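You operate a simulated robot arm through the tools that you are given. There is no shell and no other tool. Be economical: measure what you need, move in short steps, check, and stop when the job is done.

You run a simulated two-armed robot. Do the job below in one go: nothing can be reset, and whatever is moved stays where it is left.

Task
Screw the cap back on the tall orange-cap bottle. Open the middle left bench door, fetch the green-band white coil and set it on the shelf of the middle bench cupboard, then shut the door. Put the small black-cap bottle labelled "south" from the dark grey mat on top of the clear vent bottle and the small black-cap bottle marked "west" on the top of the window bench. Take the steel cooler marked "W2" from the island top behind the tower and put it on top of the small white carton there. Press the third row key from the top two times. Any order will do. Set down upright: small black-cap bottle.

It is judged by the outcome, as a careful person would: the job done as asked, and still so three seconds after it is handed in. It fails if anything else is knocked over, pushed out of place, dropped, spilled or broken. Lids that push on must go on centred and level and be pressed home; caps that screw on are set level and turned clockwise until they are tight.

Robot
Two 7-joint arms with two-finger grippers on one trunk, on a base that drives. Base frame: it is fixed to the floor where the robot stands at the start and does not move with it; the origin is under the middle of the robot, x ahead of it, y to its left, z up. Units: cm, rad, N and s.
The left shoulder is at the start at [7, 13.9, 130.5], the right one opposite. With the tool pointing down near the work surface each hand reaches from about 44 to 74 cm from the robot's upright axis, wherever it stands, measured 20 degrees to its own side. Places, roughly: green-band white coil (11x11x2 cm) [170, 230, 90]; middle left bench door [360, 90, 40]; shelf of the middle bench cupboard [390, 70, 40]; small black-cap bottle [50, 275, 100]; small white carton [50, 100, 100]; steel cooler [50, 125, 100]; tall orange-cap bottle [50, 0, 100]; third row key [120, -10, 140]; top of the window bench [-150, -150, 80]; vent bottle [50, 250, 100]. Payload 3.43 kg a hand.
The TCP of each hand is the grasp point between the finger pads, 3 cm short of the fingertips. In the tool frame z runs along the fingers and y along their closing line. Largest opening 10.4 cm; the body of the gripper starts 5.7 cm behind the TCP.
Orientation is that of the tool frame in the base frame, as a unit quaternion [w, x, y, z]. With the fingers straight down and closing along the base's y, the tool's x points along the base's -x, its y along +y and its z along -z.

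Tools
- The arms move only by the tool send_rows. It takes "left_rows", "right_rows" or both (then of equal length, played together; a hand with none holds still); each is a list of rows, each a list of 3 entries, a list of its own where there are three numbers: the shift along the tool's x, y, z in cm, then the turn, a rotation vector about the tool's x, y, z in rad, then the gripper command, from -1 (fully open) to 1 (shut), values between in proportion. In form: [[[dx, dy, dz], [wx, wy, wz], gripper], ...]. A call has 1 to 10 rows; each row shifts and turns the commanded pose from where the row before left it, along the tool's axes as they then stand. Each row takes 0.2 s and may step no farther than 5 cm and 0.15 rad from the row before; otherwise, or with a gripper value out of range, the whole call is refused. Where a pose cannot be reached the arm comes as near as it can. A force on the tool above 40 N (or 10 N above the force at the start of the call, whichever is more), or a blocked arm, ends the call early, and 0.2 s more pass. The fingers move at their own pace (about 4.5 cm/s each) and stop on an object; they squeeze with about 44 N. The grip force told is the motor's: it shows also when the fingers shut on nothing. Time passes only in rows, and 0.2 s behind the last, so rows that do not move let the fingers close. The reply holds the time, the measured pose of the TCP, the force on the tool along the base axes, the opening and the grip force, in the units named above and with some noise, with the torque about the TCP (base axes, N m) and any sound that the robot's microphone picked up.
- Cameras (640 x 400 px; columns grow to the right, rows downward): "scene" is now at [13.71, 0.55, 152.93]; the picture's right is [0.06, -1.00, 0.00], its down [-0.62, -0.04, -0.78] and it looks along [0.78, 0.05, -0.62] (base axes); focal length 296 px, centre (320, 200). "left" rides on the left gripper at [6.7, -1.8, -9] in its tool frame; the picture's right is [0.25, 0.97, 0.00], its down [-0.73, 0.19, -0.66] and it looks along [-0.64, 0.17, 0.75] (tool axes); focal length 218 px, centre (320, 200). "right" rides on the right gripper at [6.7, 1.8, -9] in its tool frame; the picture's right is [-0.25, 0.97, 0.00], its down [-0.73, -0.19, -0.66] and it looks along [-0.64, -0.17, 0.75] (tool axes); focal length 218 px, centre (320, 200). There is no depth. A picture from a camera that has moved, and an enlarged one, comes with that camera's place and axes in the base frame and with its lens.
- capture(camera): a new picture of that camera. The clock stands still meanwhile.
- raise_lower(by): slides the trunk up (or, below 0, down) by that many cm; the arms and the scene camera ride with it, the base frame stays. It gives what a move gives, with no picture.
- roll_base(legs): drives the robot by 1 to 6 legs, each [ahead, left, turn to the left] in cm, cm and rad, along the robot's own axes; the way and the turn of a leg run together, so that a leg with both is an arc; at most 150 cm and 3.142 rad a leg. The arms and the cameras ride along, it lands a little off, and it stops where it bumps. It gives what a move gives.
- head_to(pan, tilt): turns the head with the scene camera to pan (to the left, within 1.501 rad either way) and tilt (down, from -0.506 to 1.204), counted from straight ahead of the robot. It gives what a move gives.
- enlarge(camera, box): a new picture of the part [left, top, right, bottom] of that camera's present view, enlarged. The clock stands still meanwhile.
- sign_off(): hands the job in; it is judged then, once.

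Go step by step. Nothing tells you exact positions but the pictures and the camera data: compare them with the known pose of the tool, close in by small moves and look again before you grip or let go. The budget is 186 turns and 154 pictures, counting those below and the enlarged ones. Unless the task says otherwise, let go and move clear before handing in.

The tools are called after ">>>" as a command line: name --argument value ..., lists and objects as JSON in quotes. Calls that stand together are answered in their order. send_rows: Moves the arms, as the interface text tells. Its arguments: {"type":"object","properties":{"left_rows":{"type":"array"},"right_rows":{"type":"array"}},"required":[]} The other tools are called the same way: raise_lower (by) slides the trunk up or down; roll_base (legs) drives the base; head_to (pan, tilt) turns the head that bears the scene camera; capture (camera) takes a picture; enlarge (camera, box) takes an enlarged picture of a part of a camera's view; sign_off () hands the job in.

At the start:

```text
time_s: 0.0
left_tcp_pos: [47.37, 27.81, 125.1]
left_tool_rot: [0.0, 0.0, 1.0, 0.0]
left_wrist_force: [0.4, -0.6, 0.0]
left_moment: [0.0, 0.01, 0.01]
left_width: 10.42
left_grip_force: 0.1
right_tcp_pos: [41.2, -16.58, 126.63]
right_tool_rot: [0.0, 0.0, 1.0, 0.0]
right_wrist_force: [-1.1, -0.5, 0.5]
right_moment: [-0.03, -0.02, 0.0]
right_width: 10.39
right_grip_force: 0.0
trunk travel left (down, up): [-80.0, 14.0]
robot x, y, heading: [-0.25, -0.07, -0.003]
head pan, tilt: [0.065, 0.67]
```

scene: 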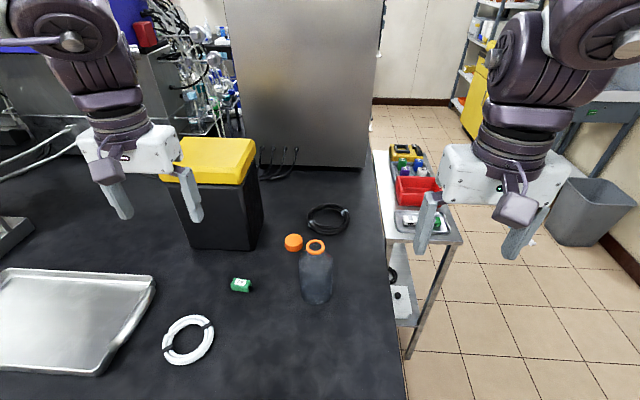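
right: 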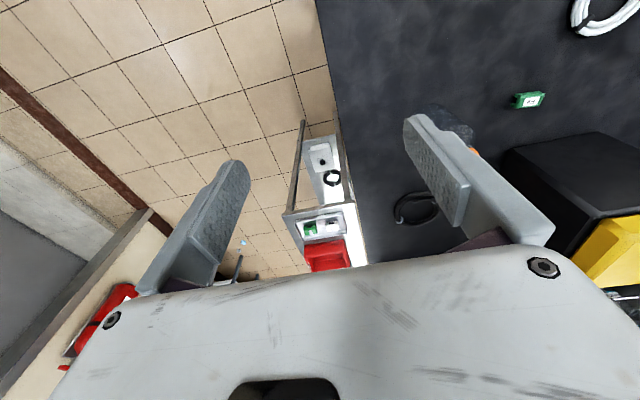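
left: 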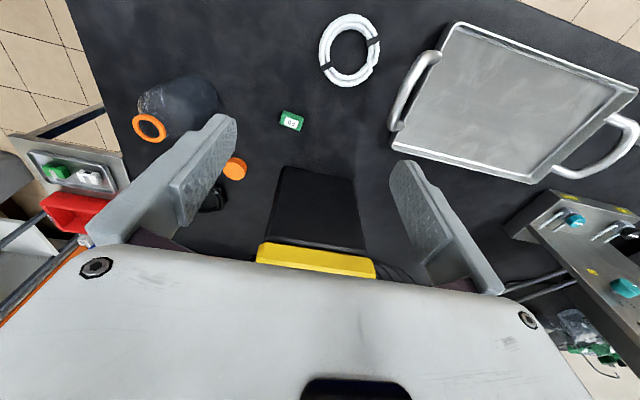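

I see the tall bottle standing open on the island ahead with its orange cap beside it. I look closer and then survey the room.

>>> enlarge --camera "scene" --box '[240, 180, 400, 320]'

>>> enlarge --camera "left" --box '[100, 60, 300, 220]'

>>> head_to --pan 1.0 --tilt 0.4

```text
2.86 times, centred on (320, 250) of scene
camera zoom: at [13.71, 0.55, 152.93], right [0.06, -1.0, 0.0], down [-0.62, -0.04, -0.78], along [0.78, 0.05, -0.62], focal length 846 px, centre (320, 57)
```

zoom: 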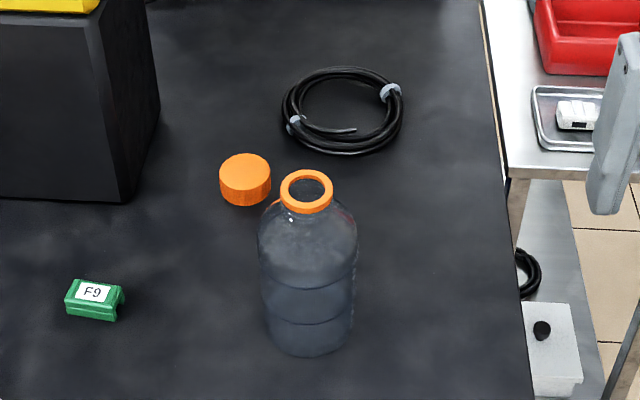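

```text
2.50 times, centred on (200, 140) of left
camera zoom: at [40.53, 25.99, 134.03], right [-0.25, 0.97, 0.0], down [0.73, 0.19, 0.66], along [0.64, 0.17, -0.75], focal length 546 px, centre (620, 350)
```

zoom: 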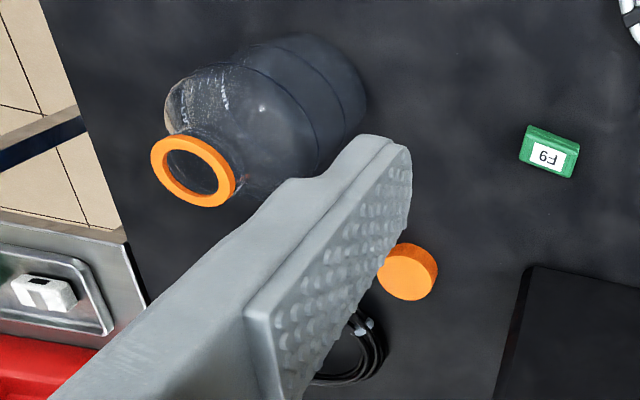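

```text
time_s: 1.2
left_tcp_pos: [47.16, 27.81, 125.08]
left_tool_rot: [0.0, 0.0, 1.0, 0.0]
left_wrist_force: [-0.2, -0.4, -0.2]
left_moment: [0.04, 0.01, 0.02]
left_width: 10.41
left_grip_force: 0.1
right_tcp_pos: [41.32, -16.58, 126.65]
right_tool_rot: [0.0, 0.0, 1.0, 0.0]
right_wrist_force: [0.4, 0.0, 0.5]
right_moment: [0.0, -0.02, 0.0]
right_width: 10.37
right_grip_force: 0.1
trunk travel left (down, up): [-80.0, 14.0]
robot x, y, heading: [0.16, -0.08, -0.0]
head pan, tilt: [1.0, 0.4]
```

The bottle mouth is at about [60, 4.6, 102] and the cap at about [76.6, 12.6, 86.7]; the table top is near 84. Next I look left.

>>> capture --camera "scene"

>>> head_to --pan -0.3 --tilt 0.1

>>> capture --camera "scene"

>>> head_to --pan -1.5 --tilt 0.4

>>> capture --camera "scene"

>>> head_to --pan 0.2 --tilt 1.2

>>> capture --camera "scene"

```text
148 pictures are left
camera scene: at [10.14, 7.78, 155.35], right [0.84, -0.54, 0.0], down [-0.21, -0.33, -0.92], along [0.5, 0.77, -0.39], focal length 296 px, centre (320, 200)
```

scene: 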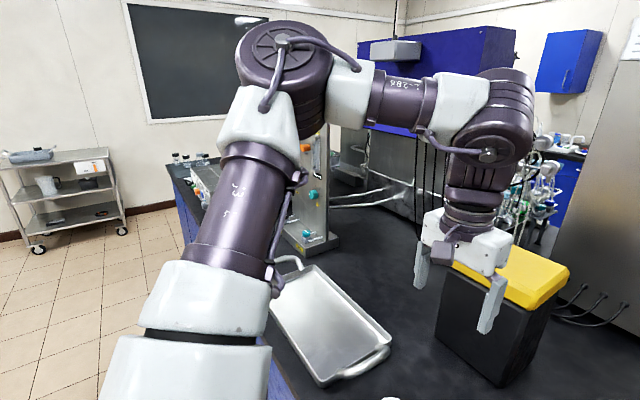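

```text
time_s: 2.7
left_tcp_pos: [47.29, 27.77, 125.0]
left_tool_rot: [-0.001, 0.0, 1.0, 0.0]
left_wrist_force: [1.0, -0.7, 0.5]
left_moment: [0.0, 0.0, 0.0]
left_width: 10.4
left_grip_force: 0.1
right_tcp_pos: [41.3, -16.52, 126.63]
right_tool_rot: [0.0, 0.0, 1.0, 0.0]
right_wrist_force: [-0.2, -0.9, -0.3]
right_moment: [0.02, 0.0, -0.01]
right_width: 10.4
right_grip_force: 0.1
trunk travel left (down, up): [-80.0, 14.0]
robot x, y, heading: [0.16, 0.14, -0.004]
head pan, tilt: [-0.3, 0.099]
```

```text
147 pictures are left
camera scene: at [13.92, -2.72, 158.15], right [-0.29, -0.96, 0.0], down [-0.1, 0.03, -0.99], along [0.95, -0.29, -0.1], focal length 296 px, centre (320, 200)
```

scene: 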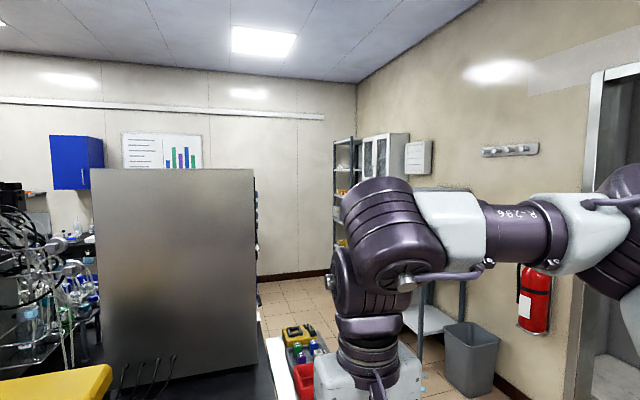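

```text
time_s: 4.1
left_tcp_pos: [47.22, 27.72, 125.15]
left_tool_rot: [0.0, 0.0, 1.0, 0.0]
left_wrist_force: [0.0, -0.2, -0.8]
left_moment: [0.05, 0.03, 0.0]
left_width: 10.38
left_grip_force: 0.1
right_tcp_pos: [41.27, -16.62, 126.72]
right_tool_rot: [0.0, 0.0, 1.0, -0.001]
right_wrist_force: [-0.5, 0.4, 0.1]
right_moment: [-0.02, 0.01, 0.0]
right_width: 10.39
right_grip_force: 0.0
trunk travel left (down, up): [-80.0, 14.0]
robot x, y, heading: [-0.08, 0.02, 0.003]
head pan, tilt: [-1.499, 0.4]
```

```text
146 pictures are left
camera scene: at [5.8, -9.25, 155.36], right [-1.0, -0.07, 0.0], down [-0.03, 0.39, -0.92], along [0.07, -0.92, -0.39], focal length 296 px, centre (320, 200)
```

scene: 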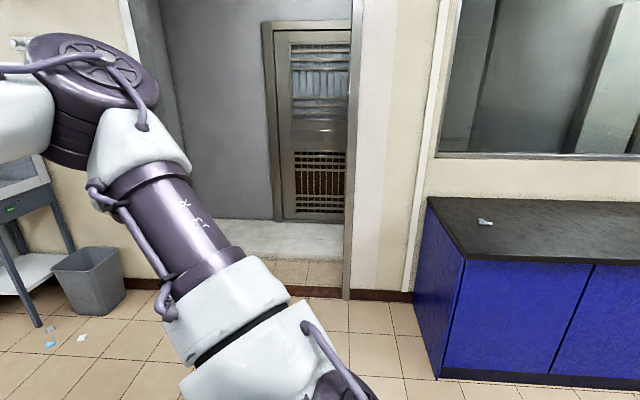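

```text
time_s: 5.8
left_tcp_pos: [47.22, 27.92, 125.08]
left_tool_rot: [0.0, 0.0, 1.0, 0.001]
left_wrist_force: [0.4, 0.5, -0.1]
left_moment: [-0.02, 0.02, 0.01]
left_width: 10.41
left_grip_force: 0.0
right_tcp_pos: [41.26, -16.64, 126.69]
right_tool_rot: [-0.001, 0.0, 1.0, 0.0]
right_wrist_force: [0.1, -0.9, 0.1]
right_moment: [0.01, 0.0, -0.02]
right_width: 10.38
right_grip_force: 0.1
trunk travel left (down, up): [-80.0, 14.0]
robot x, y, heading: [0.16, -0.4, -0.0]
head pan, tilt: [0.201, 1.201]
```

```text
145 pictures are left
camera scene: at [10.61, 1.1, 149.07], right [0.2, -0.98, 0.0], down [-0.91, -0.19, -0.36], along [0.36, 0.07, -0.93], focal length 296 px, centre (320, 200)
```

scene: 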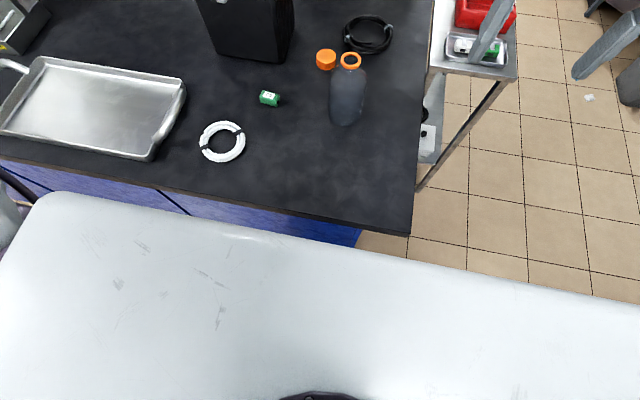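

The island's front edge is about x=31. I drive 6 cm ahead so that the cap is in easy reach, and look again.

>>> roll_base --legs '[[6, 0, 0]]'

>>> head_to --pan 0.1 --tilt 0.85

>>> capture --camera "scene"

>>> capture --camera "left"

```text
time_s: 6.9
left_tcp_pos: [53.2, 27.8, 124.84]
left_tool_rot: [-0.003, 0.0, 1.0, 0.001]
left_wrist_force: [1.2, -0.1, -0.6]
left_moment: [0.03, 0.05, 0.0]
left_width: 10.38
left_grip_force: 0.0
right_tcp_pos: [47.33, -16.58, 126.48]
right_tool_rot: [-0.002, 0.0, 1.0, 0.001]
right_wrist_force: [0.6, -0.2, -1.3]
right_moment: [0.06, 0.06, 0.01]
right_width: 10.38
right_grip_force: 0.1
trunk travel left (down, up): [-80.0, 14.0]
robot x, y, heading: [5.29, 0.01, 0.003]
head pan, tilt: [0.201, 1.201]
stopped in leg 1: the robot was blocked; the commanded pose is now the measured one
```

```text
time_s: 7.8
left_tcp_pos: [52.78, 27.87, 124.93]
left_tool_rot: [-0.001, -0.001, 1.0, 0.001]
left_wrist_force: [0.2, 0.3, -0.7]
left_moment: [0.03, 0.0, 0.0]
left_width: 10.41
left_grip_force: 0.1
right_tcp_pos: [46.87, -16.45, 126.61]
right_tool_rot: [0.0, 0.0, 1.0, 0.0]
right_wrist_force: [-0.4, 0.8, -0.8]
right_moment: [0.0, 0.04, -0.01]
right_width: 10.41
right_grip_force: 0.1
trunk travel left (down, up): [-80.0, 14.0]
robot x, y, heading: [5.74, 0.14, 0.003]
head pan, tilt: [0.099, 0.85]
```

```text
144 pictures are left
camera scene: at [18.55, 0.92, 151.42], right [0.1, -0.99, 0.0], down [-0.75, -0.08, -0.66], along [0.66, 0.07, -0.75], focal length 296 px, centre (320, 200)
```

scene: 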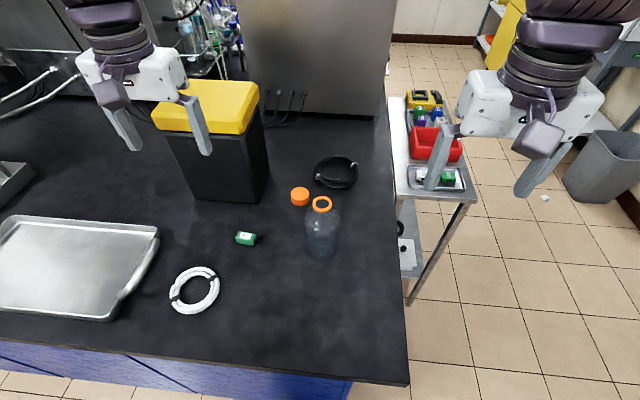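

```text
143 pictures are left
camera left: at [46.14, 26.15, 133.95], right [-0.25, 0.97, 0.0], down [0.73, 0.19, 0.66], along [0.63, 0.17, -0.76], focal length 218 px, centre (320, 200)
```

left: 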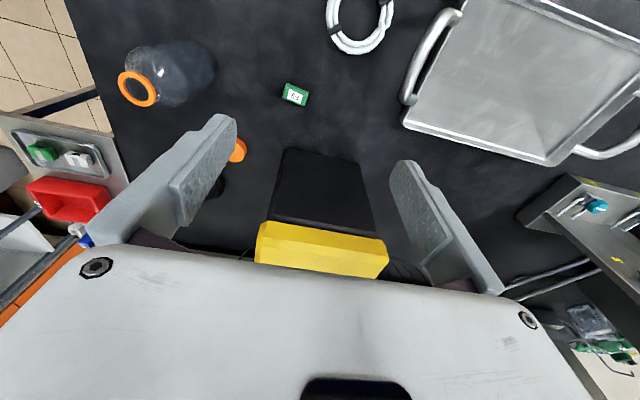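

The robot touches the island, standing at x≈5.5. I take the left hand over the cap and look.

>>> send_rows --left_rows '[[[-3.4, -2.1, 0], [0, 0, 0], -0.2], [[-3.4, -2.1, 0], [0, 0, 0], -0.2], [[-3.4, -2.1, 0], [0, 0, 0], -0.2], [[-3.4, -2.1, 0], [0, 0, 0], -0.2], [[-3.4, -2.1, 0], [0, 0, 0], -0.2], [[-3.4, -2.1, 0], [0, 0, 0], -0.2], [[-3.4, -2.1, 4.5], [0, 0, 0], -0.2], [[0, 0, 4.5], [0, 0, 0], -0.2], [[0, 0, 4.5], [0, 0, 0], -0.2], [[0, 0, 4.5], [0, 0, 0], -0.2]]'

>>> capture --camera "left"

>>> capture --camera "scene"

```text
refused: row 7 steps farther than a row can; nothing moved
```

```text
142 pictures are left
camera left: at [46.14, 26.15, 133.95], right [-0.25, 0.97, 0.0], down [0.73, 0.19, 0.66], along [0.63, 0.17, -0.76], focal length 218 px, centre (320, 200)
```

left: 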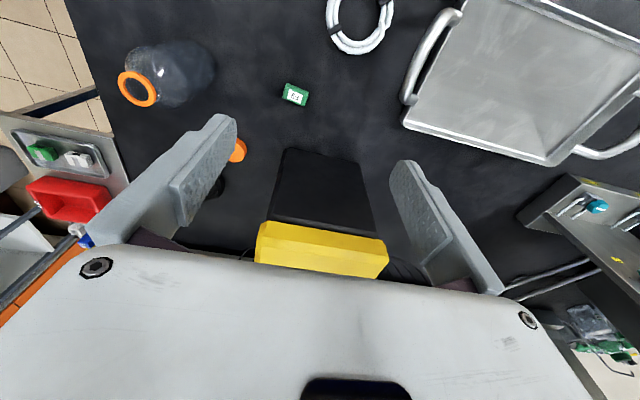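

```text
141 pictures are left
camera scene: at [18.55, 0.92, 151.42], right [0.1, -0.99, 0.0], down [-0.75, -0.08, -0.66], along [0.66, 0.07, -0.75], focal length 296 px, centre (320, 200)
```

scene: 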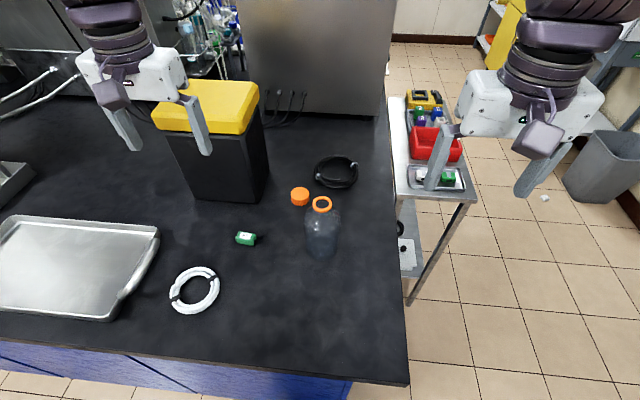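

A row was too long; I send it again with shorter steps.

>>> send_rows --left_rows '[[[-3.4, -2.1, 0], [0, 0, 0], -0.2], [[-3.4, -2.1, 0], [0, 0, 0], -0.2], [[-3.4, -2.1, 0], [0, 0, 0], -0.2], [[-3.4, -2.1, 0], [0, 0, 0], -0.2], [[-3.4, -2.1, 0], [0, 0, 0], -0.2], [[-3.4, -2.1, 0], [0, 0, 0], -0.2], [[-3.4, -2.1, 0], [0, 0, 0], -0.2], [[0, 0, 4.8], [0, 0, 0], -0.2], [[0, 0, 4.8], [0, 0, 0], -0.2], [[0, 0, 4.8], [0, 0, 0], -0.2]]'

>>> send_rows --left_rows '[[[0, 0, 4], [0, 0, 0], -0.2], [[0, 0, 4], [0, 0, 0], -0.2], [[0, 0, 2], [0, 0, 0], -0.2], [[0, 0, 0], [0, 0, 0], -0.2]]'

>>> capture --camera "left"

>>> capture --camera "scene"

```text
time_s: 10.0
left_tcp_pos: [58.45, 25.27, 104.98]
left_tool_rot: [0.002, 0.0, 1.0, -0.001]
left_wrist_force: [-0.2, 0.6, -0.5]
left_moment: [-0.01, 0.01, 0.0]
left_width: 6.24
left_grip_force: 0.1
left hand out of reach, approached as far as the arm can: row 2, 3, 4, 5, 6, 7
right_tcp_pos: [46.85, -16.36, 126.62]
right_tool_rot: [0.0, 0.0, 1.0, 0.0]
right_wrist_force: [1.0, -0.2, -1.1]
right_moment: [-0.01, 0.02, 0.01]
right_width: 10.38
right_grip_force: 0.0
trunk travel left (down, up): [-80.0, 14.0]
robot x, y, heading: [5.48, 0.11, -0.0]
head pan, tilt: [0.099, 0.85]
```

```text
time_s: 11.0
left_tcp_pos: [55.26, 27.97, 98.22]
left_tool_rot: [0.001, -0.001, 1.0, -0.001]
left_wrist_force: [0.3, 0.6, 0.1]
left_moment: [0.03, -0.02, -0.01]
left_width: 6.24
left_grip_force: 0.0
left hand out of reach, approached as far as the arm can: row 1, 2, 3
right_tcp_pos: [46.79, -16.34, 126.7]
right_tool_rot: [0.0, 0.0, 1.0, 0.001]
right_wrist_force: [-0.3, -0.3, -0.4]
right_moment: [-0.03, 0.04, 0.01]
right_width: 10.38
right_grip_force: 0.1
trunk travel left (down, up): [-80.0, 14.0]
robot x, y, heading: [5.49, 0.0, 0.001]
head pan, tilt: [0.099, 0.85]
```

```text
140 pictures are left
camera left: at [48.54, 26.26, 107.3], right [-0.25, 0.97, 0.0], down [0.73, 0.19, 0.66], along [0.64, 0.17, -0.75], focal length 218 px, centre (320, 200)
```

left: 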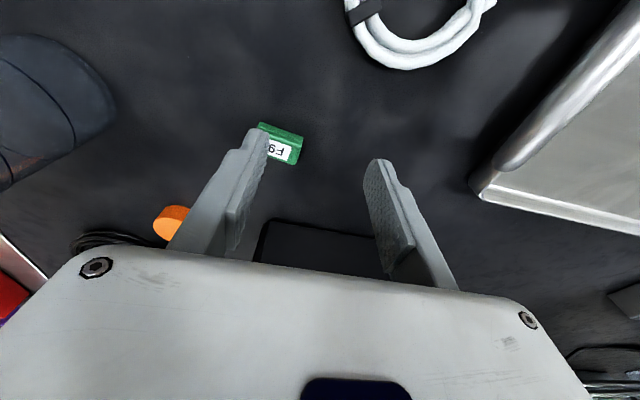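

```text
139 pictures are left
camera scene: at [18.39, 0.87, 151.44], right [0.1, -0.99, 0.0], down [-0.75, -0.08, -0.66], along [0.66, 0.07, -0.75], focal length 296 px, centre (320, 200)
```

scene: 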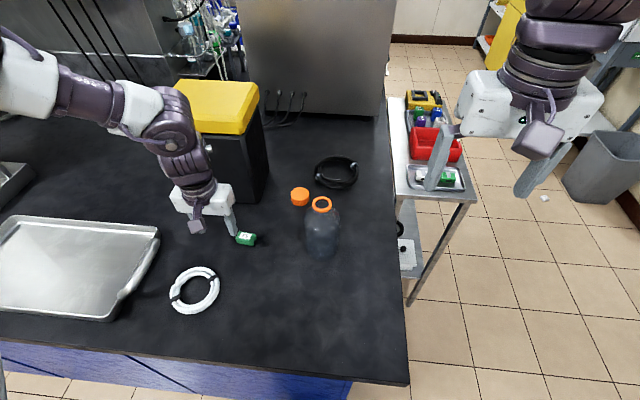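

The left arm got stuck short of the cap at [55, 28, 98]. I try to move on from here in small steps.

>>> send_rows --left_rows '[[[0, 0, -2], [0, 0, 0], -0.2], [[0, 0, -2], [0, 0, 0], -0.2], [[0, 0, 0], [0, 0, 0], -0.2]]'

>>> send_rows --left_rows '[[[-3, 0, 0], [0, 0, 0], -0.2], [[-3, 0, 0], [0, 0, 0], -0.2], [[-2, 0, 0], [0, 0, 0], -0.2], [[0, 0, 0], [0, 0, 0], -0.2]]'

```text
time_s: 11.8
left_tcp_pos: [55.25, 27.89, 101.97]
left_tool_rot: [0.001, 0.0, 1.0, 0.0]
left_wrist_force: [0.4, -0.6, -0.1]
left_moment: [-0.01, 0.0, 0.0]
left_width: 6.24
left_grip_force: 0.1
right_tcp_pos: [46.81, -16.43, 126.76]
right_tool_rot: [-0.001, 0.0, 1.0, 0.0]
right_wrist_force: [-0.2, -0.5, 0.2]
right_moment: [-0.04, -0.01, 0.0]
right_width: 10.39
right_grip_force: 0.0
trunk travel left (down, up): [-80.0, 14.0]
robot x, y, heading: [5.66, 0.26, 0.003]
head pan, tilt: [0.099, 0.85]
```

```text
time_s: 12.8
left_tcp_pos: [60.9, 29.44, 103.57]
left_tool_rot: [0.001, -0.001, 1.0, -0.002]
left_wrist_force: [0.1, 0.4, -0.5]
left_moment: [0.02, -0.01, -0.03]
left_width: 6.24
left_grip_force: 0.1
left hand out of reach, approached as far as the arm can: row 2, 3
right_tcp_pos: [46.78, -16.42, 126.68]
right_tool_rot: [0.0, 0.0, 1.0, 0.0]
right_wrist_force: [-0.2, -0.2, 0.0]
right_moment: [0.01, 0.03, -0.02]
right_width: 10.39
right_grip_force: 0.0
trunk travel left (down, up): [-80.0, 14.0]
robot x, y, heading: [5.27, 0.14, 0.003]
head pan, tilt: [0.099, 0.85]
```

The command restarts from the pose reached, and the reach from here is too short, so I'll work from the island's right end, facing it. I raise the left hand first and then drive round.

>>> send_rows --left_rows '[[[2, 0, -5], [0, 0, 0], -0.2], [[4, 0, -3], [0, 0, 0], -0.2], [[4, 0, -3], [0, 0, 0], -0.2], [[4, 0, -3], [0, 0, 0], -0.2], [[0, 0, -4], [0, 0, 0], -0.2], [[0, 0, -4], [0, 0, 0], -0.2]]'

>>> roll_base --legs '[[-18, 0, 0], [0, -62, 0], [0, 0, 1.571], [0, -64, 0]]'

>>> head_to --pan -0.3 --tilt 0.75

>>> capture --camera "scene"

```text
refused: row 1 steps farther than a row can; nothing moved
```

```text
time_s: 24.5
left_tcp_pos: [21.11, -4.89, 103.81]
left_tool_rot: [-0.002, 0.722, -0.692, 0.0]
left_wrist_force: [0.1, 0.1, 0.2]
left_moment: [0.03, -0.02, -0.02]
left_width: 6.23
left_grip_force: 0.1
right_tcp_pos: [67.59, -16.79, 126.85]
right_tool_rot: [0.0, 0.722, -0.692, 0.0]
right_wrist_force: [0.9, -0.5, -0.1]
right_moment: [0.06, -0.04, 0.01]
right_width: 10.41
right_grip_force: 0.1
trunk travel left (down, up): [-80.0, 14.0]
robot x, y, heading: [52.48, -58.93, 1.615]
head pan, tilt: [0.099, 0.85]
```

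```text
time_s: 25.3
left_tcp_pos: [21.26, -4.9, 103.74]
left_tool_rot: [-0.001, 0.722, -0.692, -0.001]
left_wrist_force: [0.0, -0.2, 0.4]
left_moment: [-0.04, -0.02, 0.01]
left_width: 6.24
left_grip_force: 0.0
right_tcp_pos: [67.71, -16.79, 126.66]
right_tool_rot: [0.001, 0.722, -0.692, -0.001]
right_wrist_force: [0.8, -0.5, 0.2]
right_moment: [0.0, 0.0, 0.0]
right_width: 10.4
right_grip_force: 0.1
trunk travel left (down, up): [-80.0, 14.0]
robot x, y, heading: [53.12, -58.78, 1.615]
head pan, tilt: [-0.3, 0.75]
```

```text
138 pictures are left
camera scene: at [54.85, -45.78, 152.24], right [0.97, -0.25, 0.0], down [-0.17, -0.66, -0.73], along [0.19, 0.71, -0.68], focal length 296 px, centre (320, 200)
```

scene: 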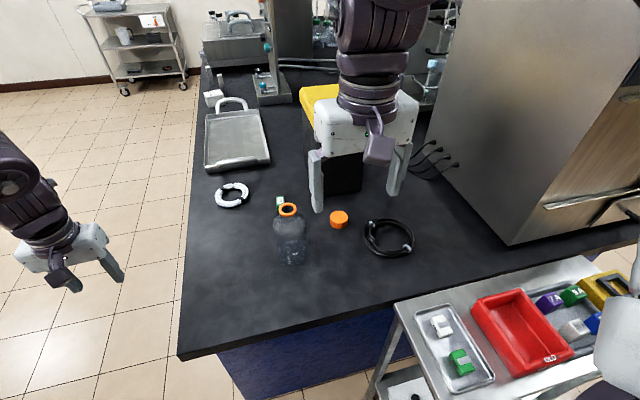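

Nothing was disturbed. I drive 12 cm closer to the island's end, then move the right hand over the cap.

>>> roll_base --legs '[[12, 0, -0.04]]'

>>> send_rows --right_rows '[[[-4, -2, 0], [0, 0, 0], -0.2], [[-4, -2, 0], [0, 0, 0], -0.2], [[-4, -2, 0], [0, 0, 0], -0.2], [[-4, -2, 0], [0, 0, 0], -0.2], [[0, 0, 4.5], [0, 0, 0], -0.2], [[0, 0, 4.5], [0, 0, 0], -0.2], [[0, 0, 4.5], [0, 0, 0], -0.2], [[0, 0, 4.5], [0, 0, 0], -0.2], [[0, 0, 4.5], [0, 0, 0], -0.2], [[0, 0, 0], [0, 0, 0], -0.2]]'

>>> capture --camera "right"

>>> capture --camera "scene"

```text
time_s: 26.6
left_tcp_pos: [23.05, 8.03, 103.84]
left_tool_rot: [-0.002, 0.708, -0.706, -0.002]
left_wrist_force: [-0.3, -1.0, -1.1]
left_moment: [0.0, -0.01, 0.02]
left_width: 6.27
left_grip_force: 0.1
right_tcp_pos: [68.94, -5.91, 126.83]
right_tool_rot: [-0.002, 0.708, -0.706, -0.001]
right_wrist_force: [-0.5, 0.3, 0.2]
right_moment: [0.01, 0.01, 0.0]
right_width: 10.39
right_grip_force: 0.0
trunk travel left (down, up): [-80.0, 14.0]
robot x, y, heading: [52.74, -46.8, 1.573]
head pan, tilt: [-0.3, 0.75]
```

```text
time_s: 28.8
left_tcp_pos: [22.94, 8.19, 103.65]
left_tool_rot: [-0.002, 0.708, -0.706, 0.0]
left_wrist_force: [1.0, -1.1, -0.7]
left_moment: [0.01, -0.01, 0.04]
left_width: 6.24
left_grip_force: 0.0
right_tcp_pos: [77.11, 10.2, 104.06]
right_tool_rot: [0.0, 0.708, -0.707, 0.0]
right_wrist_force: [0.3, 0.6, 0.7]
right_moment: [0.03, 0.03, 0.05]
right_width: 6.24
right_grip_force: 0.2
trunk travel left (down, up): [-80.0, 14.0]
robot x, y, heading: [52.21, -46.77, 1.575]
head pan, tilt: [-0.3, 0.75]
```

```text
137 pictures are left
camera right: at [75.36, 3.4, 113.12], right [-0.97, 0.25, 0.0], down [0.19, 0.73, 0.66], along [0.16, 0.64, -0.75], focal length 218 px, centre (320, 200)
```

right: 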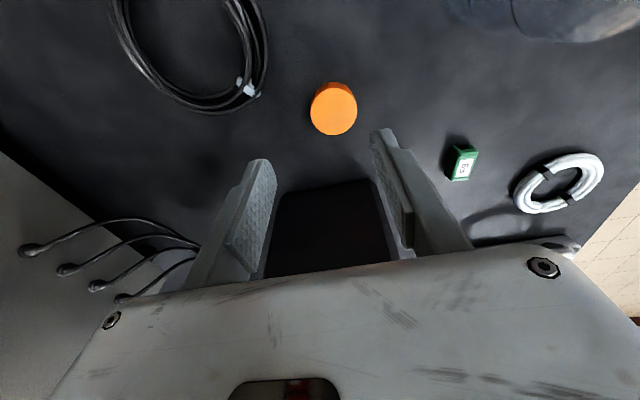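

```text
136 pictures are left
camera scene: at [54.97, -34.14, 152.25], right [0.96, -0.29, 0.0], down [-0.2, -0.65, -0.73], along [0.21, 0.7, -0.68], focal length 296 px, centre (320, 200)
```

scene: 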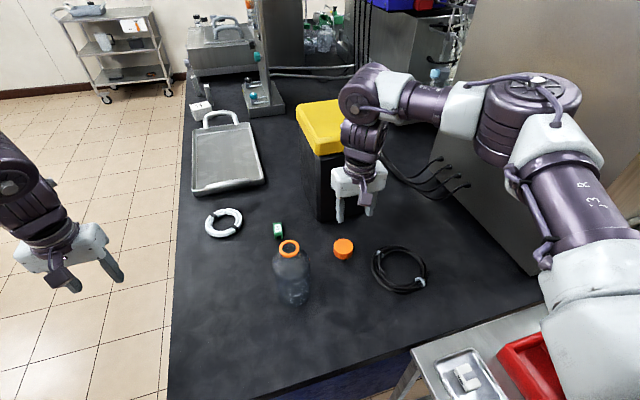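

The cap is about [75.9, 12.8]. I align above it, open a bit wider, and lower to about 3 cm above the table grip height.

>>> send_rows --right_rows '[[[-2.6, 1.2, 0], [0, 0, 0], -0.5], [[0, 0, 4], [0, 0, 0], -0.5], [[0, 0, 4], [0, 0, 0], -0.5], [[0, 0, 4], [0, 0, 0], -0.5], [[0, 0, 0], [0, 0, 0], -0.5]]'

>>> capture --camera "right"

>>> enlarge --camera "scene" --box '[260, 140, 440, 320]'

```text
time_s: 30.0
left_tcp_pos: [23.01, 8.09, 103.78]
left_tool_rot: [-0.002, 0.708, -0.707, 0.0]
left_wrist_force: [0.4, 0.0, -0.7]
left_moment: [-0.03, 0.0, 0.02]
left_width: 6.24
left_grip_force: 0.0
right_tcp_pos: [75.47, 12.95, 91.96]
right_tool_rot: [0.0, 0.708, -0.706, -0.001]
right_wrist_force: [0.0, 0.6, 0.4]
right_moment: [0.02, 0.04, -0.03]
right_width: 7.8
right_grip_force: 0.1
trunk travel left (down, up): [-80.0, 14.0]
robot x, y, heading: [52.42, -47.34, 1.572]
head pan, tilt: [-0.3, 0.75]
```

```text
135 pictures are left
camera right: at [73.79, 6.08, 101.04], right [-0.97, 0.25, 0.0], down [0.19, 0.73, 0.66], along [0.16, 0.64, -0.75], focal length 218 px, centre (320, 200)
```

right: 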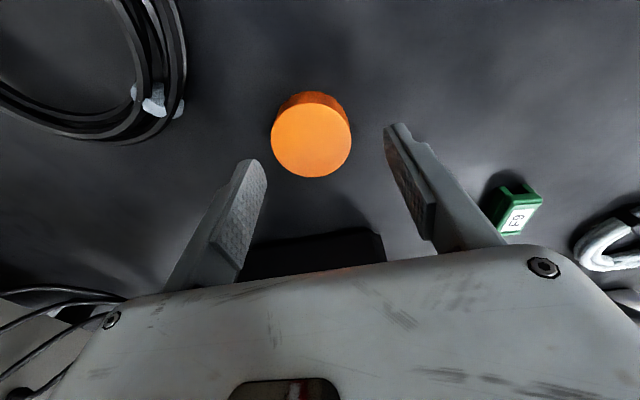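

```text
2.22 times, centred on (350, 230) of scene
camera zoom: at [55.07, -34.14, 152.25], right [0.96, -0.29, 0.0], down [-0.2, -0.65, -0.73], along [0.21, 0.7, -0.68], focal length 658 px, centre (253, 133)
```

zoom: 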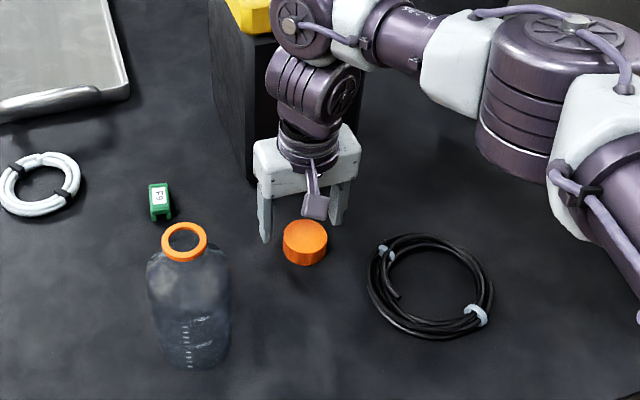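

The cap lies between the fingers. I fine-tune, lower to z≈88 and grip it.

>>> send_rows --right_rows '[[[0.35, -0.5, 2], [0, 0, 0], -0.5], [[0, 0, 1.8], [0, 0, 0], -0.5], [[0, 0, 0], [0, 0, 0], -0.5]]'

>>> capture --camera "right"

```text
time_s: 30.8
left_tcp_pos: [23.03, 7.92, 103.92]
left_tool_rot: [-0.004, 0.708, -0.706, 0.0]
left_wrist_force: [0.5, 0.3, -0.4]
left_moment: [0.02, -0.01, 0.0]
left_width: 6.23
left_grip_force: 0.1
right_tcp_pos: [76.09, 12.38, 88.52]
right_tool_rot: [0.002, -0.707, 0.707, 0.002]
right_wrist_force: [4.9, 0.0, 21.2]
right_moment: [-0.17, -0.35, -0.27]
right_width: 7.74
right_grip_force: 0.1
trunk travel left (down, up): [-80.0, 14.0]
robot x, y, heading: [52.44, -46.74, 1.574]
head pan, tilt: [-0.3, 0.75]
```

```text
133 pictures are left
camera right: at [74.47, 5.64, 97.49], right [-0.97, 0.25, 0.0], down [0.19, 0.73, 0.66], along [0.17, 0.64, -0.75], focal length 218 px, centre (320, 200)
```

right: 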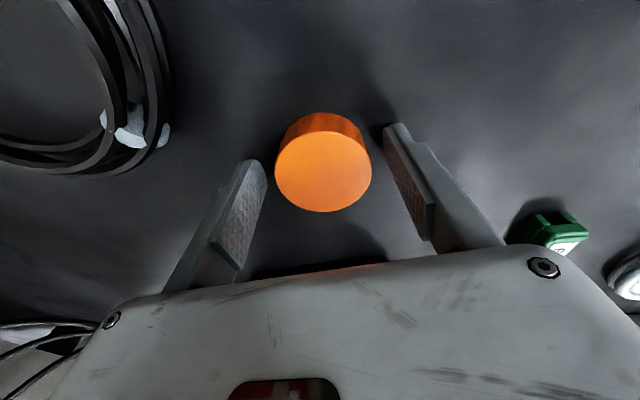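

The fingertips touch the table (top at ≈85.5). I back off half a centimetre and close on the cap.

>>> send_rows --right_rows '[[[0.3, 0, -0.5], [0, 0, 0], -0.5], [[0, 0, 0], [0, 0, 0], 1], [[0, 0, 0], [0, 0, 0], 1], [[0, 0, 0], [0, 0, 0], 1], [[0, 0, 0], [0, 0, 0], 1]]'

>>> capture --camera "right"

```text
time_s: 32.0
left_tcp_pos: [23.03, 8.25, 103.74]
left_tool_rot: [-0.002, 0.708, -0.706, -0.001]
left_wrist_force: [-0.3, 0.2, -0.1]
left_moment: [0.02, 0.01, -0.02]
left_width: 6.24
left_grip_force: 0.0
right_tcp_pos: [76.03, 12.22, 88.7]
right_tool_rot: [-0.001, 0.708, -0.706, -0.001]
right_wrist_force: [-0.6, 1.3, -0.1]
right_moment: [0.0, 0.01, 0.02]
right_width: 5.0
right_grip_force: 43.9
trunk travel left (down, up): [-80.0, 14.0]
robot x, y, heading: [52.87, -47.07, 1.574]
head pan, tilt: [-0.3, 0.75]
```

```text
132 pictures are left
camera right: at [74.44, 5.34, 97.8], right [-0.97, 0.25, 0.0], down [0.19, 0.73, 0.66], along [0.16, 0.64, -0.75], focal length 218 px, centre (320, 200)
```

right: 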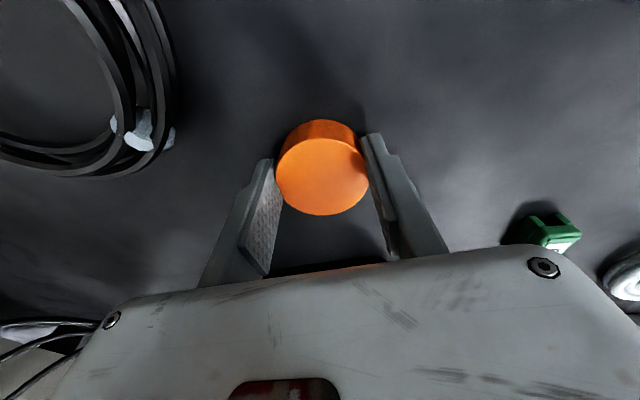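

The cap is held (5.0 cm wide). I lift it and carry it over the bottle mouth at [60, 4.7].

>>> send_rows --right_rows '[[[0, 0, -4.6], [0, 0, 0], 1], [[0, 0, -4.6], [0, 0, 0], 1], [[0, 0, -4.6], [0, 0, 0], 1], [[0, 0, -4.6], [0, 0, 0], 1], [[0, 0, -4.6], [0, 0, 0], 1], [[1.8, 4, 0], [0, 0, 0], 1], [[1.8, 4, 0], [0, 0, 0], 1], [[1.8, 4, 0], [0, 0, 0], 1], [[1.8, 4, 0], [0, 0, 0], 1], [[0, 0, 0], [0, 0, 0], 1]]'

>>> capture --camera "right"

>>> enlarge --camera "scene" --box '[220, 140, 380, 320]'

```text
time_s: 34.2
left_tcp_pos: [23.07, 8.3, 103.72]
left_tool_rot: [-0.001, 0.708, -0.706, 0.0]
left_wrist_force: [-0.3, 0.4, -0.2]
left_moment: [0.01, 0.02, 0.02]
left_width: 6.23
left_grip_force: 0.0
right_tcp_pos: [60.1, 4.68, 112.28]
right_tool_rot: [0.001, 0.708, -0.706, -0.001]
right_wrist_force: [-0.6, 0.3, -0.4]
right_moment: [-0.02, 0.02, 0.0]
right_width: 0.01
right_grip_force: 34.9
trunk travel left (down, up): [-80.0, 14.0]
robot x, y, heading: [52.77, -46.63, 1.575]
head pan, tilt: [-0.3, 0.75]
```

```text
131 pictures are left
camera right: at [58.52, -2.06, 121.25], right [-0.97, 0.25, 0.0], down [0.19, 0.73, 0.66], along [0.16, 0.64, -0.75], focal length 218 px, centre (320, 200)
```

right: 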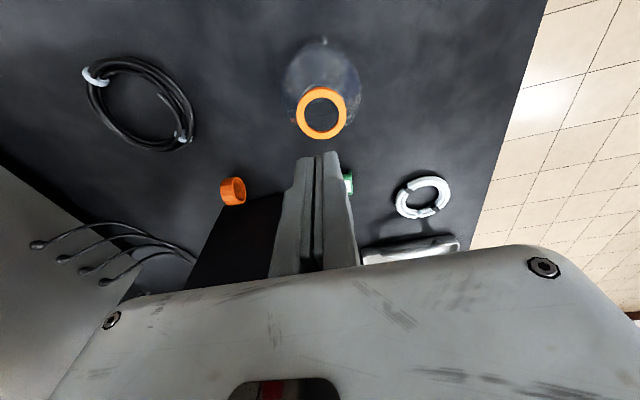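

```text
2.22 times, centred on (300, 230) of scene
camera zoom: at [55.15, -34.06, 152.24], right [0.96, -0.29, 0.0], down [-0.2, -0.65, -0.73], along [0.21, 0.7, -0.68], focal length 658 px, centre (364, 133)
```

zoom: 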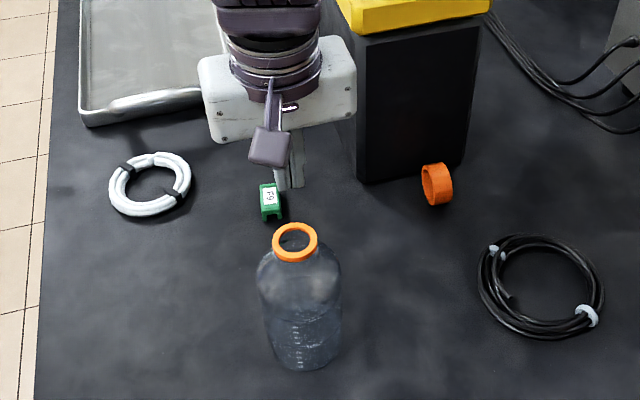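

The cap slipped out on the lift and now stands on its rim by the box. I look at it closely.

>>> enlarge --camera "scene" --box '[300, 190, 360, 240]'

>>> enlarge --camera "right" --box '[200, 150, 280, 230]'

```text
8.00 times, centred on (330, 215) of scene
camera zoom: at [55.15, -34.06, 152.24], right [0.96, -0.29, 0.0], down [-0.2, -0.65, -0.73], along [0.21, 0.7, -0.68], focal length 2370 px, centre (240, 80)
```

zoom: 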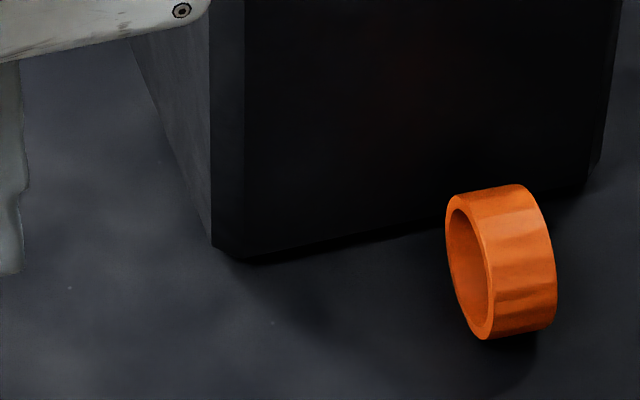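

```text
5.00 times, centred on (240, 190) of right
camera zoom: at [58.52, -2.06, 121.25], right [-0.97, 0.25, 0.0], down [0.19, 0.73, 0.66], along [0.16, 0.64, -0.75], focal length 1091 px, centre (720, 250)
```

zoom: 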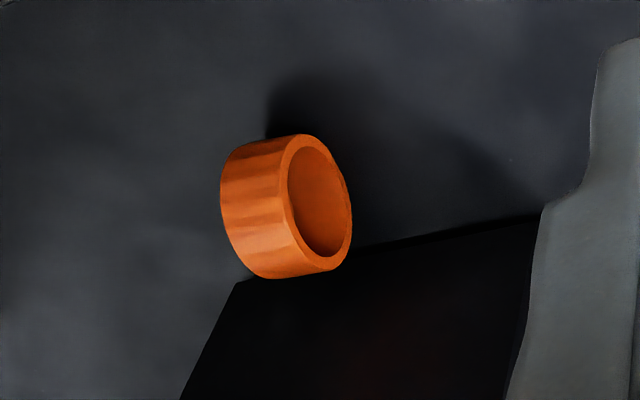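

The cap stands on edge at about [81.3, 19.8], closed side toward +x, so nudging its top toward −x from behind will lay it mouth down again. I drive a little nearer and bring the closed fingers round to its far side.

>>> roll_base --legs '[[4, -3, 0]]'

>>> send_rows --right_rows '[[[-1.4, -4, 0], [0, 0, 0], 1], [[-1.4, -4, 0], [0, 0, 0], 1], [[-1.5, -4, 0], [0, 0, 0], 1], [[-1.5, -4, 0], [0, 0, 0], 1], [[-1.5, -4, 0], [0, 0, 0], 1], [[-1.5, -3.4, 0], [0, 0, 0], 1], [[-1.5, 0, 0], [0, 0, 0], 1], [[0, 0, 4], [0, 0, 0], 1], [[0, 0, 4], [0, 0, 0], 1], [[0, 0, 0], [0, 0, 0], 1]]'

>>> capture --camera "right"

>>> enlarge --camera "scene" --box '[260, 140, 420, 300]'

```text
time_s: 35.1
left_tcp_pos: [25.21, 11.23, 103.78]
left_tool_rot: [0.001, -0.706, 0.708, -0.001]
left_wrist_force: [-0.2, 0.1, -0.3]
left_moment: [0.01, -0.01, 0.0]
left_width: 6.29
left_grip_force: 0.1
right_tcp_pos: [62.29, 7.64, 112.24]
right_tool_rot: [0.0, -0.707, 0.708, 0.002]
right_wrist_force: [-1.0, 0.1, 0.0]
right_moment: [-0.04, 0.03, -0.02]
right_width: 0.0
right_grip_force: 34.8
trunk travel left (down, up): [-80.0, 14.0]
robot x, y, heading: [54.54, -44.02, 1.567]
head pan, tilt: [-0.3, 0.75]
stopped in leg 1: the robot was blocked; the commanded pose is now the measured one
```

```text
time_s: 37.3
left_tcp_pos: [25.07, 11.14, 103.67]
left_tool_rot: [0.002, -0.707, 0.708, 0.001]
left_wrist_force: [1.1, 0.5, -0.1]
left_moment: [0.01, -0.03, -0.01]
left_width: 6.23
left_grip_force: 0.1
right_tcp_pos: [85.75, 17.62, 103.92]
right_tool_rot: [0.001, -0.706, 0.708, 0.002]
right_wrist_force: [0.1, -0.5, -1.0]
right_moment: [0.0, -0.04, -0.02]
right_width: 0.03
right_grip_force: 34.4
trunk travel left (down, up): [-80.0, 14.0]
robot x, y, heading: [54.83, -44.57, 1.565]
head pan, tilt: [-0.3, 0.75]
```

```text
127 pictures are left
camera right: at [84.03, 10.81, 113.05], right [-0.97, 0.26, 0.0], down [0.19, 0.73, 0.66], along [0.17, 0.64, -0.75], focal length 218 px, centre (320, 200)
```

right: 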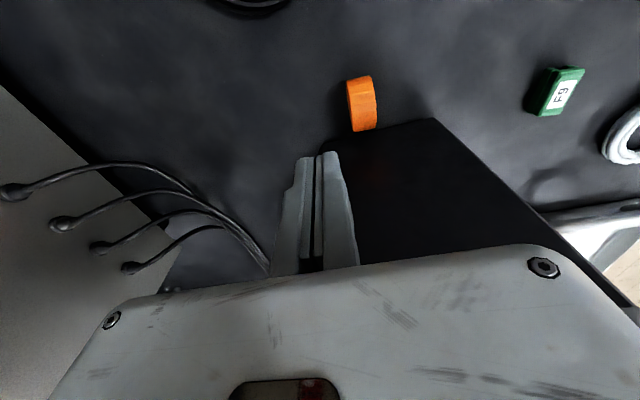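

```text
2.50 times, centred on (340, 220) of scene
camera zoom: at [56.83, -31.39, 152.26], right [0.95, -0.3, 0.0], down [-0.2, -0.65, -0.73], along [0.22, 0.7, -0.68], focal length 740 px, centre (270, 150)
```

zoom: 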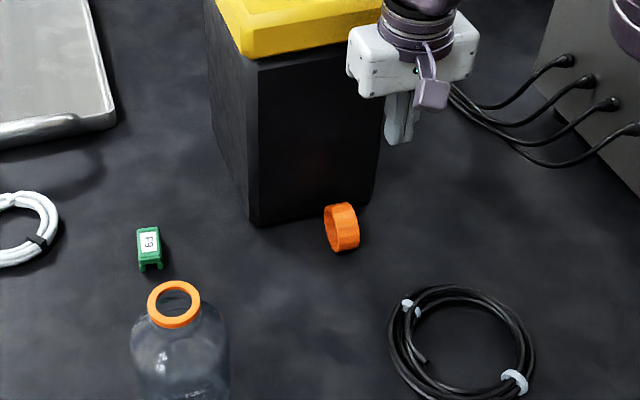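

The cap is at about [81.6, 19.7]. I lower the closed fingertips beside its upper half and sweep slowly toward −x.

>>> send_rows --right_rows '[[[-1.7, 0, 3], [0, 0, 0], 1], [[0, 0, 4.3], [0, 0, 0], 1], [[0, 0, 4.2], [0, 0, 0], 1], [[0, 0.8, 0], [0, 0, 0], 1], [[0, 0.8, 0], [0, 0, 0], 1], [[0, 0.6, 0], [0, 0, 0], 1], [[0, 0.6, 0], [0, 0, 0], 1], [[0, 0.6, 0], [0, 0, 0], 1], [[0, 0.6, 0], [0, 0, 0], 1], [[0, 0, 0], [0, 0, 0], 1]]'

>>> capture --camera "right"

>>> enlarge --camera "scene" --box '[260, 140, 420, 300]'

```text
time_s: 37.8
left_tcp_pos: [25.14, 11.13, 103.74]
left_tool_rot: [0.002, -0.706, 0.708, 0.0]
left_wrist_force: [0.0, 0.2, -0.1]
left_moment: [-0.03, 0.01, 0.0]
left_width: 6.26
left_grip_force: 0.1
right_tcp_pos: [85.88, 19.09, 99.98]
right_tool_rot: [-0.001, -0.707, 0.708, 0.0]
right_wrist_force: [-1.1, -5.7, 0.7]
right_moment: [0.57, -0.16, 0.14]
right_width: 0.01
right_grip_force: 35.5
trunk travel left (down, up): [-80.0, 14.0]
robot x, y, heading: [54.29, -44.38, 1.567]
head pan, tilt: [-0.3, 0.75]
stopped in row 2 (right hand): the force on the tool passed its limit at 64 N (the readings are from after the stop); the commanded pose is now the measured one
```

```text
125 pictures are left
camera right: at [84.19, 12.34, 109.06], right [-0.97, 0.26, 0.0], down [0.19, 0.73, 0.66], along [0.17, 0.63, -0.76], focal length 218 px, centre (320, 200)
```

right: 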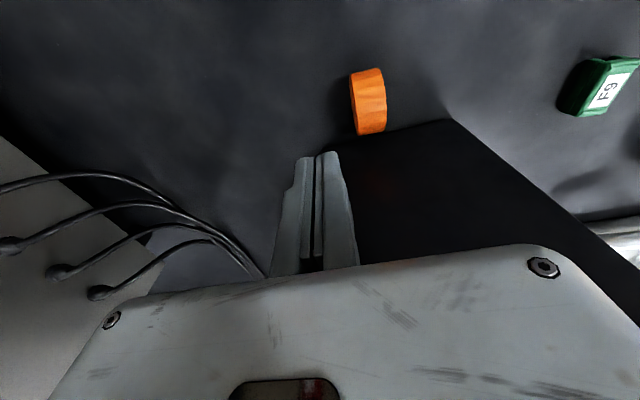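

```text
2.50 times, centred on (340, 220) of scene
camera zoom: at [56.89, -31.41, 152.26], right [0.95, -0.3, 0.0], down [-0.2, -0.65, -0.73], along [0.22, 0.7, -0.68], focal length 740 px, centre (270, 150)
```

zoom: 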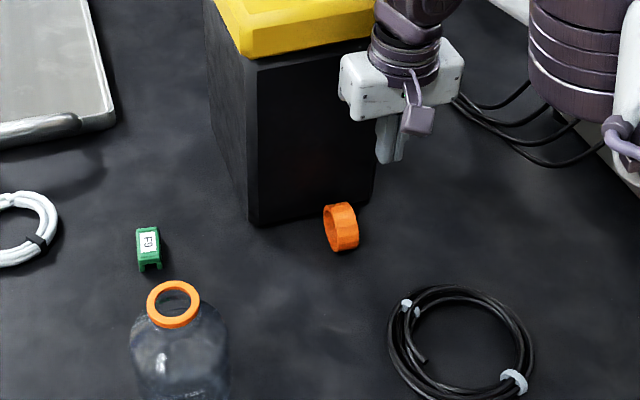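

The gripper body touched the overhanging box lid; nothing moved. I back off, tilt the tool so the body leans away from the box, and lower again.

>>> send_rows --right_rows '[[[2, 0, 0], [0, 0, 0], 1], [[0, 0, 0], [0, -0.15, 0], 1], [[0, 0, 0], [0, -0.15, 0], 1], [[0.43, 0, 3.9], [0, 0, 0], 1], [[0.43, 0, 4], [0, 0, 0], 1], [[0, 0, 0], [0, 0, 0], 1]]'

>>> capture --camera "right"

>>> enlarge --camera "scene" --box '[260, 140, 420, 300]'

```text
time_s: 39.2
left_tcp_pos: [25.17, 11.13, 103.77]
left_tool_rot: [0.001, -0.706, 0.709, 0.001]
left_wrist_force: [-0.2, -1.2, -1.0]
left_moment: [-0.01, -0.03, -0.01]
left_width: 6.25
left_grip_force: 0.1
right_tcp_pos: [85.87, 18.57, 92.44]
right_tool_rot: [0.105, -0.697, 0.701, 0.105]
right_wrist_force: [-0.4, -1.3, -1.5]
right_moment: [-0.02, 0.01, -0.03]
right_width: 0.0
right_grip_force: 35.0
trunk travel left (down, up): [-80.0, 14.0]
robot x, y, heading: [54.53, -44.41, 1.566]
head pan, tilt: [-0.3, 0.75]
```

```text
123 pictures are left
camera right: at [84.12, 9.36, 99.09], right [-0.97, 0.25, 0.07], down [0.19, 0.5, 0.84], along [0.17, 0.83, -0.53], focal length 218 px, centre (320, 200)
```

right: 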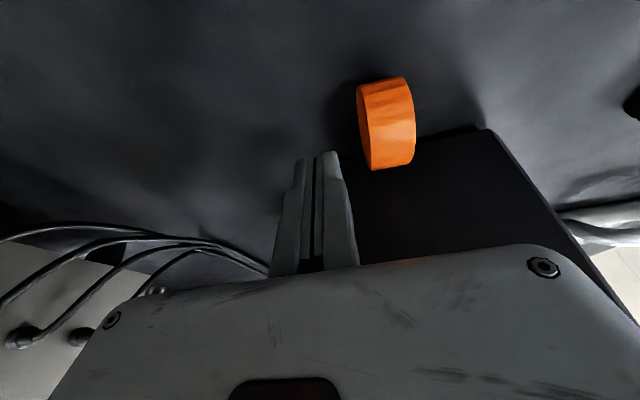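

```text
2.50 times, centred on (340, 220) of scene
camera zoom: at [57.03, -31.44, 152.26], right [0.95, -0.3, 0.0], down [-0.21, -0.65, -0.73], along [0.22, 0.7, -0.68], focal length 740 px, centre (270, 150)
```

zoom: 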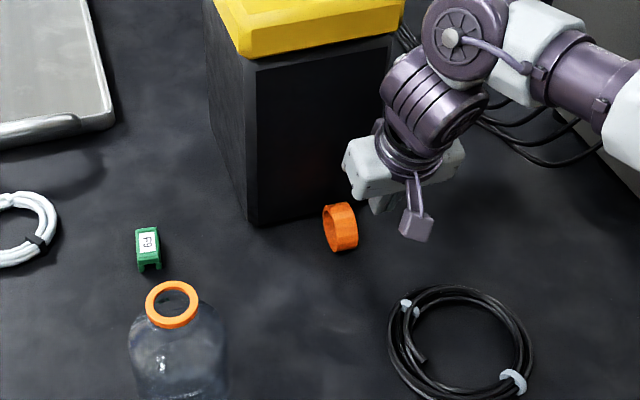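

Fingertips are beside the cap's upper half. I sweep toward −x.

>>> send_rows --right_rows '[[[0, 0.8, 0], [0, 0, 0], 1], [[0, 0.8, 0], [0, 0, 0], 1], [[0, 0.6, 0], [0, 0, 0], 1], [[0, 0.6, 0], [0, 0, 0], 1], [[0, 0.6, 0], [0, 0, 0], 1], [[0, 0.6, 0], [0, 0, 0], 1], [[0, 0, 0], [0, 0, 0], 1]]'

>>> capture --camera "right"

```text
time_s: 40.8
left_tcp_pos: [25.2, 11.11, 103.87]
left_tool_rot: [0.002, -0.705, 0.709, 0.001]
left_wrist_force: [-0.7, 0.2, -0.2]
left_moment: [0.01, 0.02, -0.01]
left_width: 6.22
left_grip_force: 0.1
right_tcp_pos: [81.98, 18.59, 92.33]
right_tool_rot: [0.106, -0.697, 0.701, 0.107]
right_wrist_force: [3.5, -1.8, 16.2]
right_moment: [0.02, 0.1, 0.01]
right_width: 0.0
right_grip_force: 34.7
trunk travel left (down, up): [-80.0, 14.0]
robot x, y, heading: [54.23, -44.51, 1.566]
head pan, tilt: [-0.3, 0.75]
```

```text
121 pictures are left
camera right: at [80.28, 9.52, 99.06], right [-0.97, 0.25, 0.08], down [0.19, 0.5, 0.84], along [0.17, 0.83, -0.53], focal length 218 px, centre (320, 200)
```

right: 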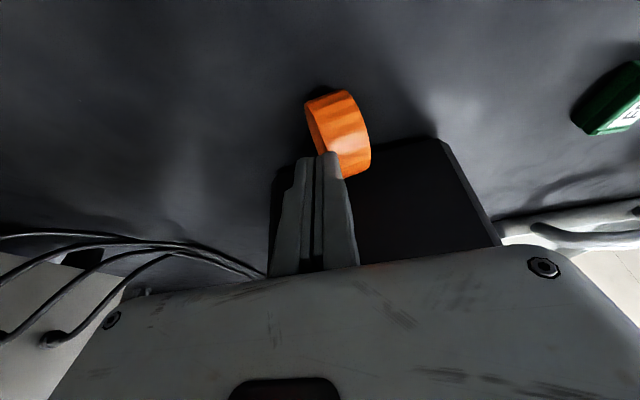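

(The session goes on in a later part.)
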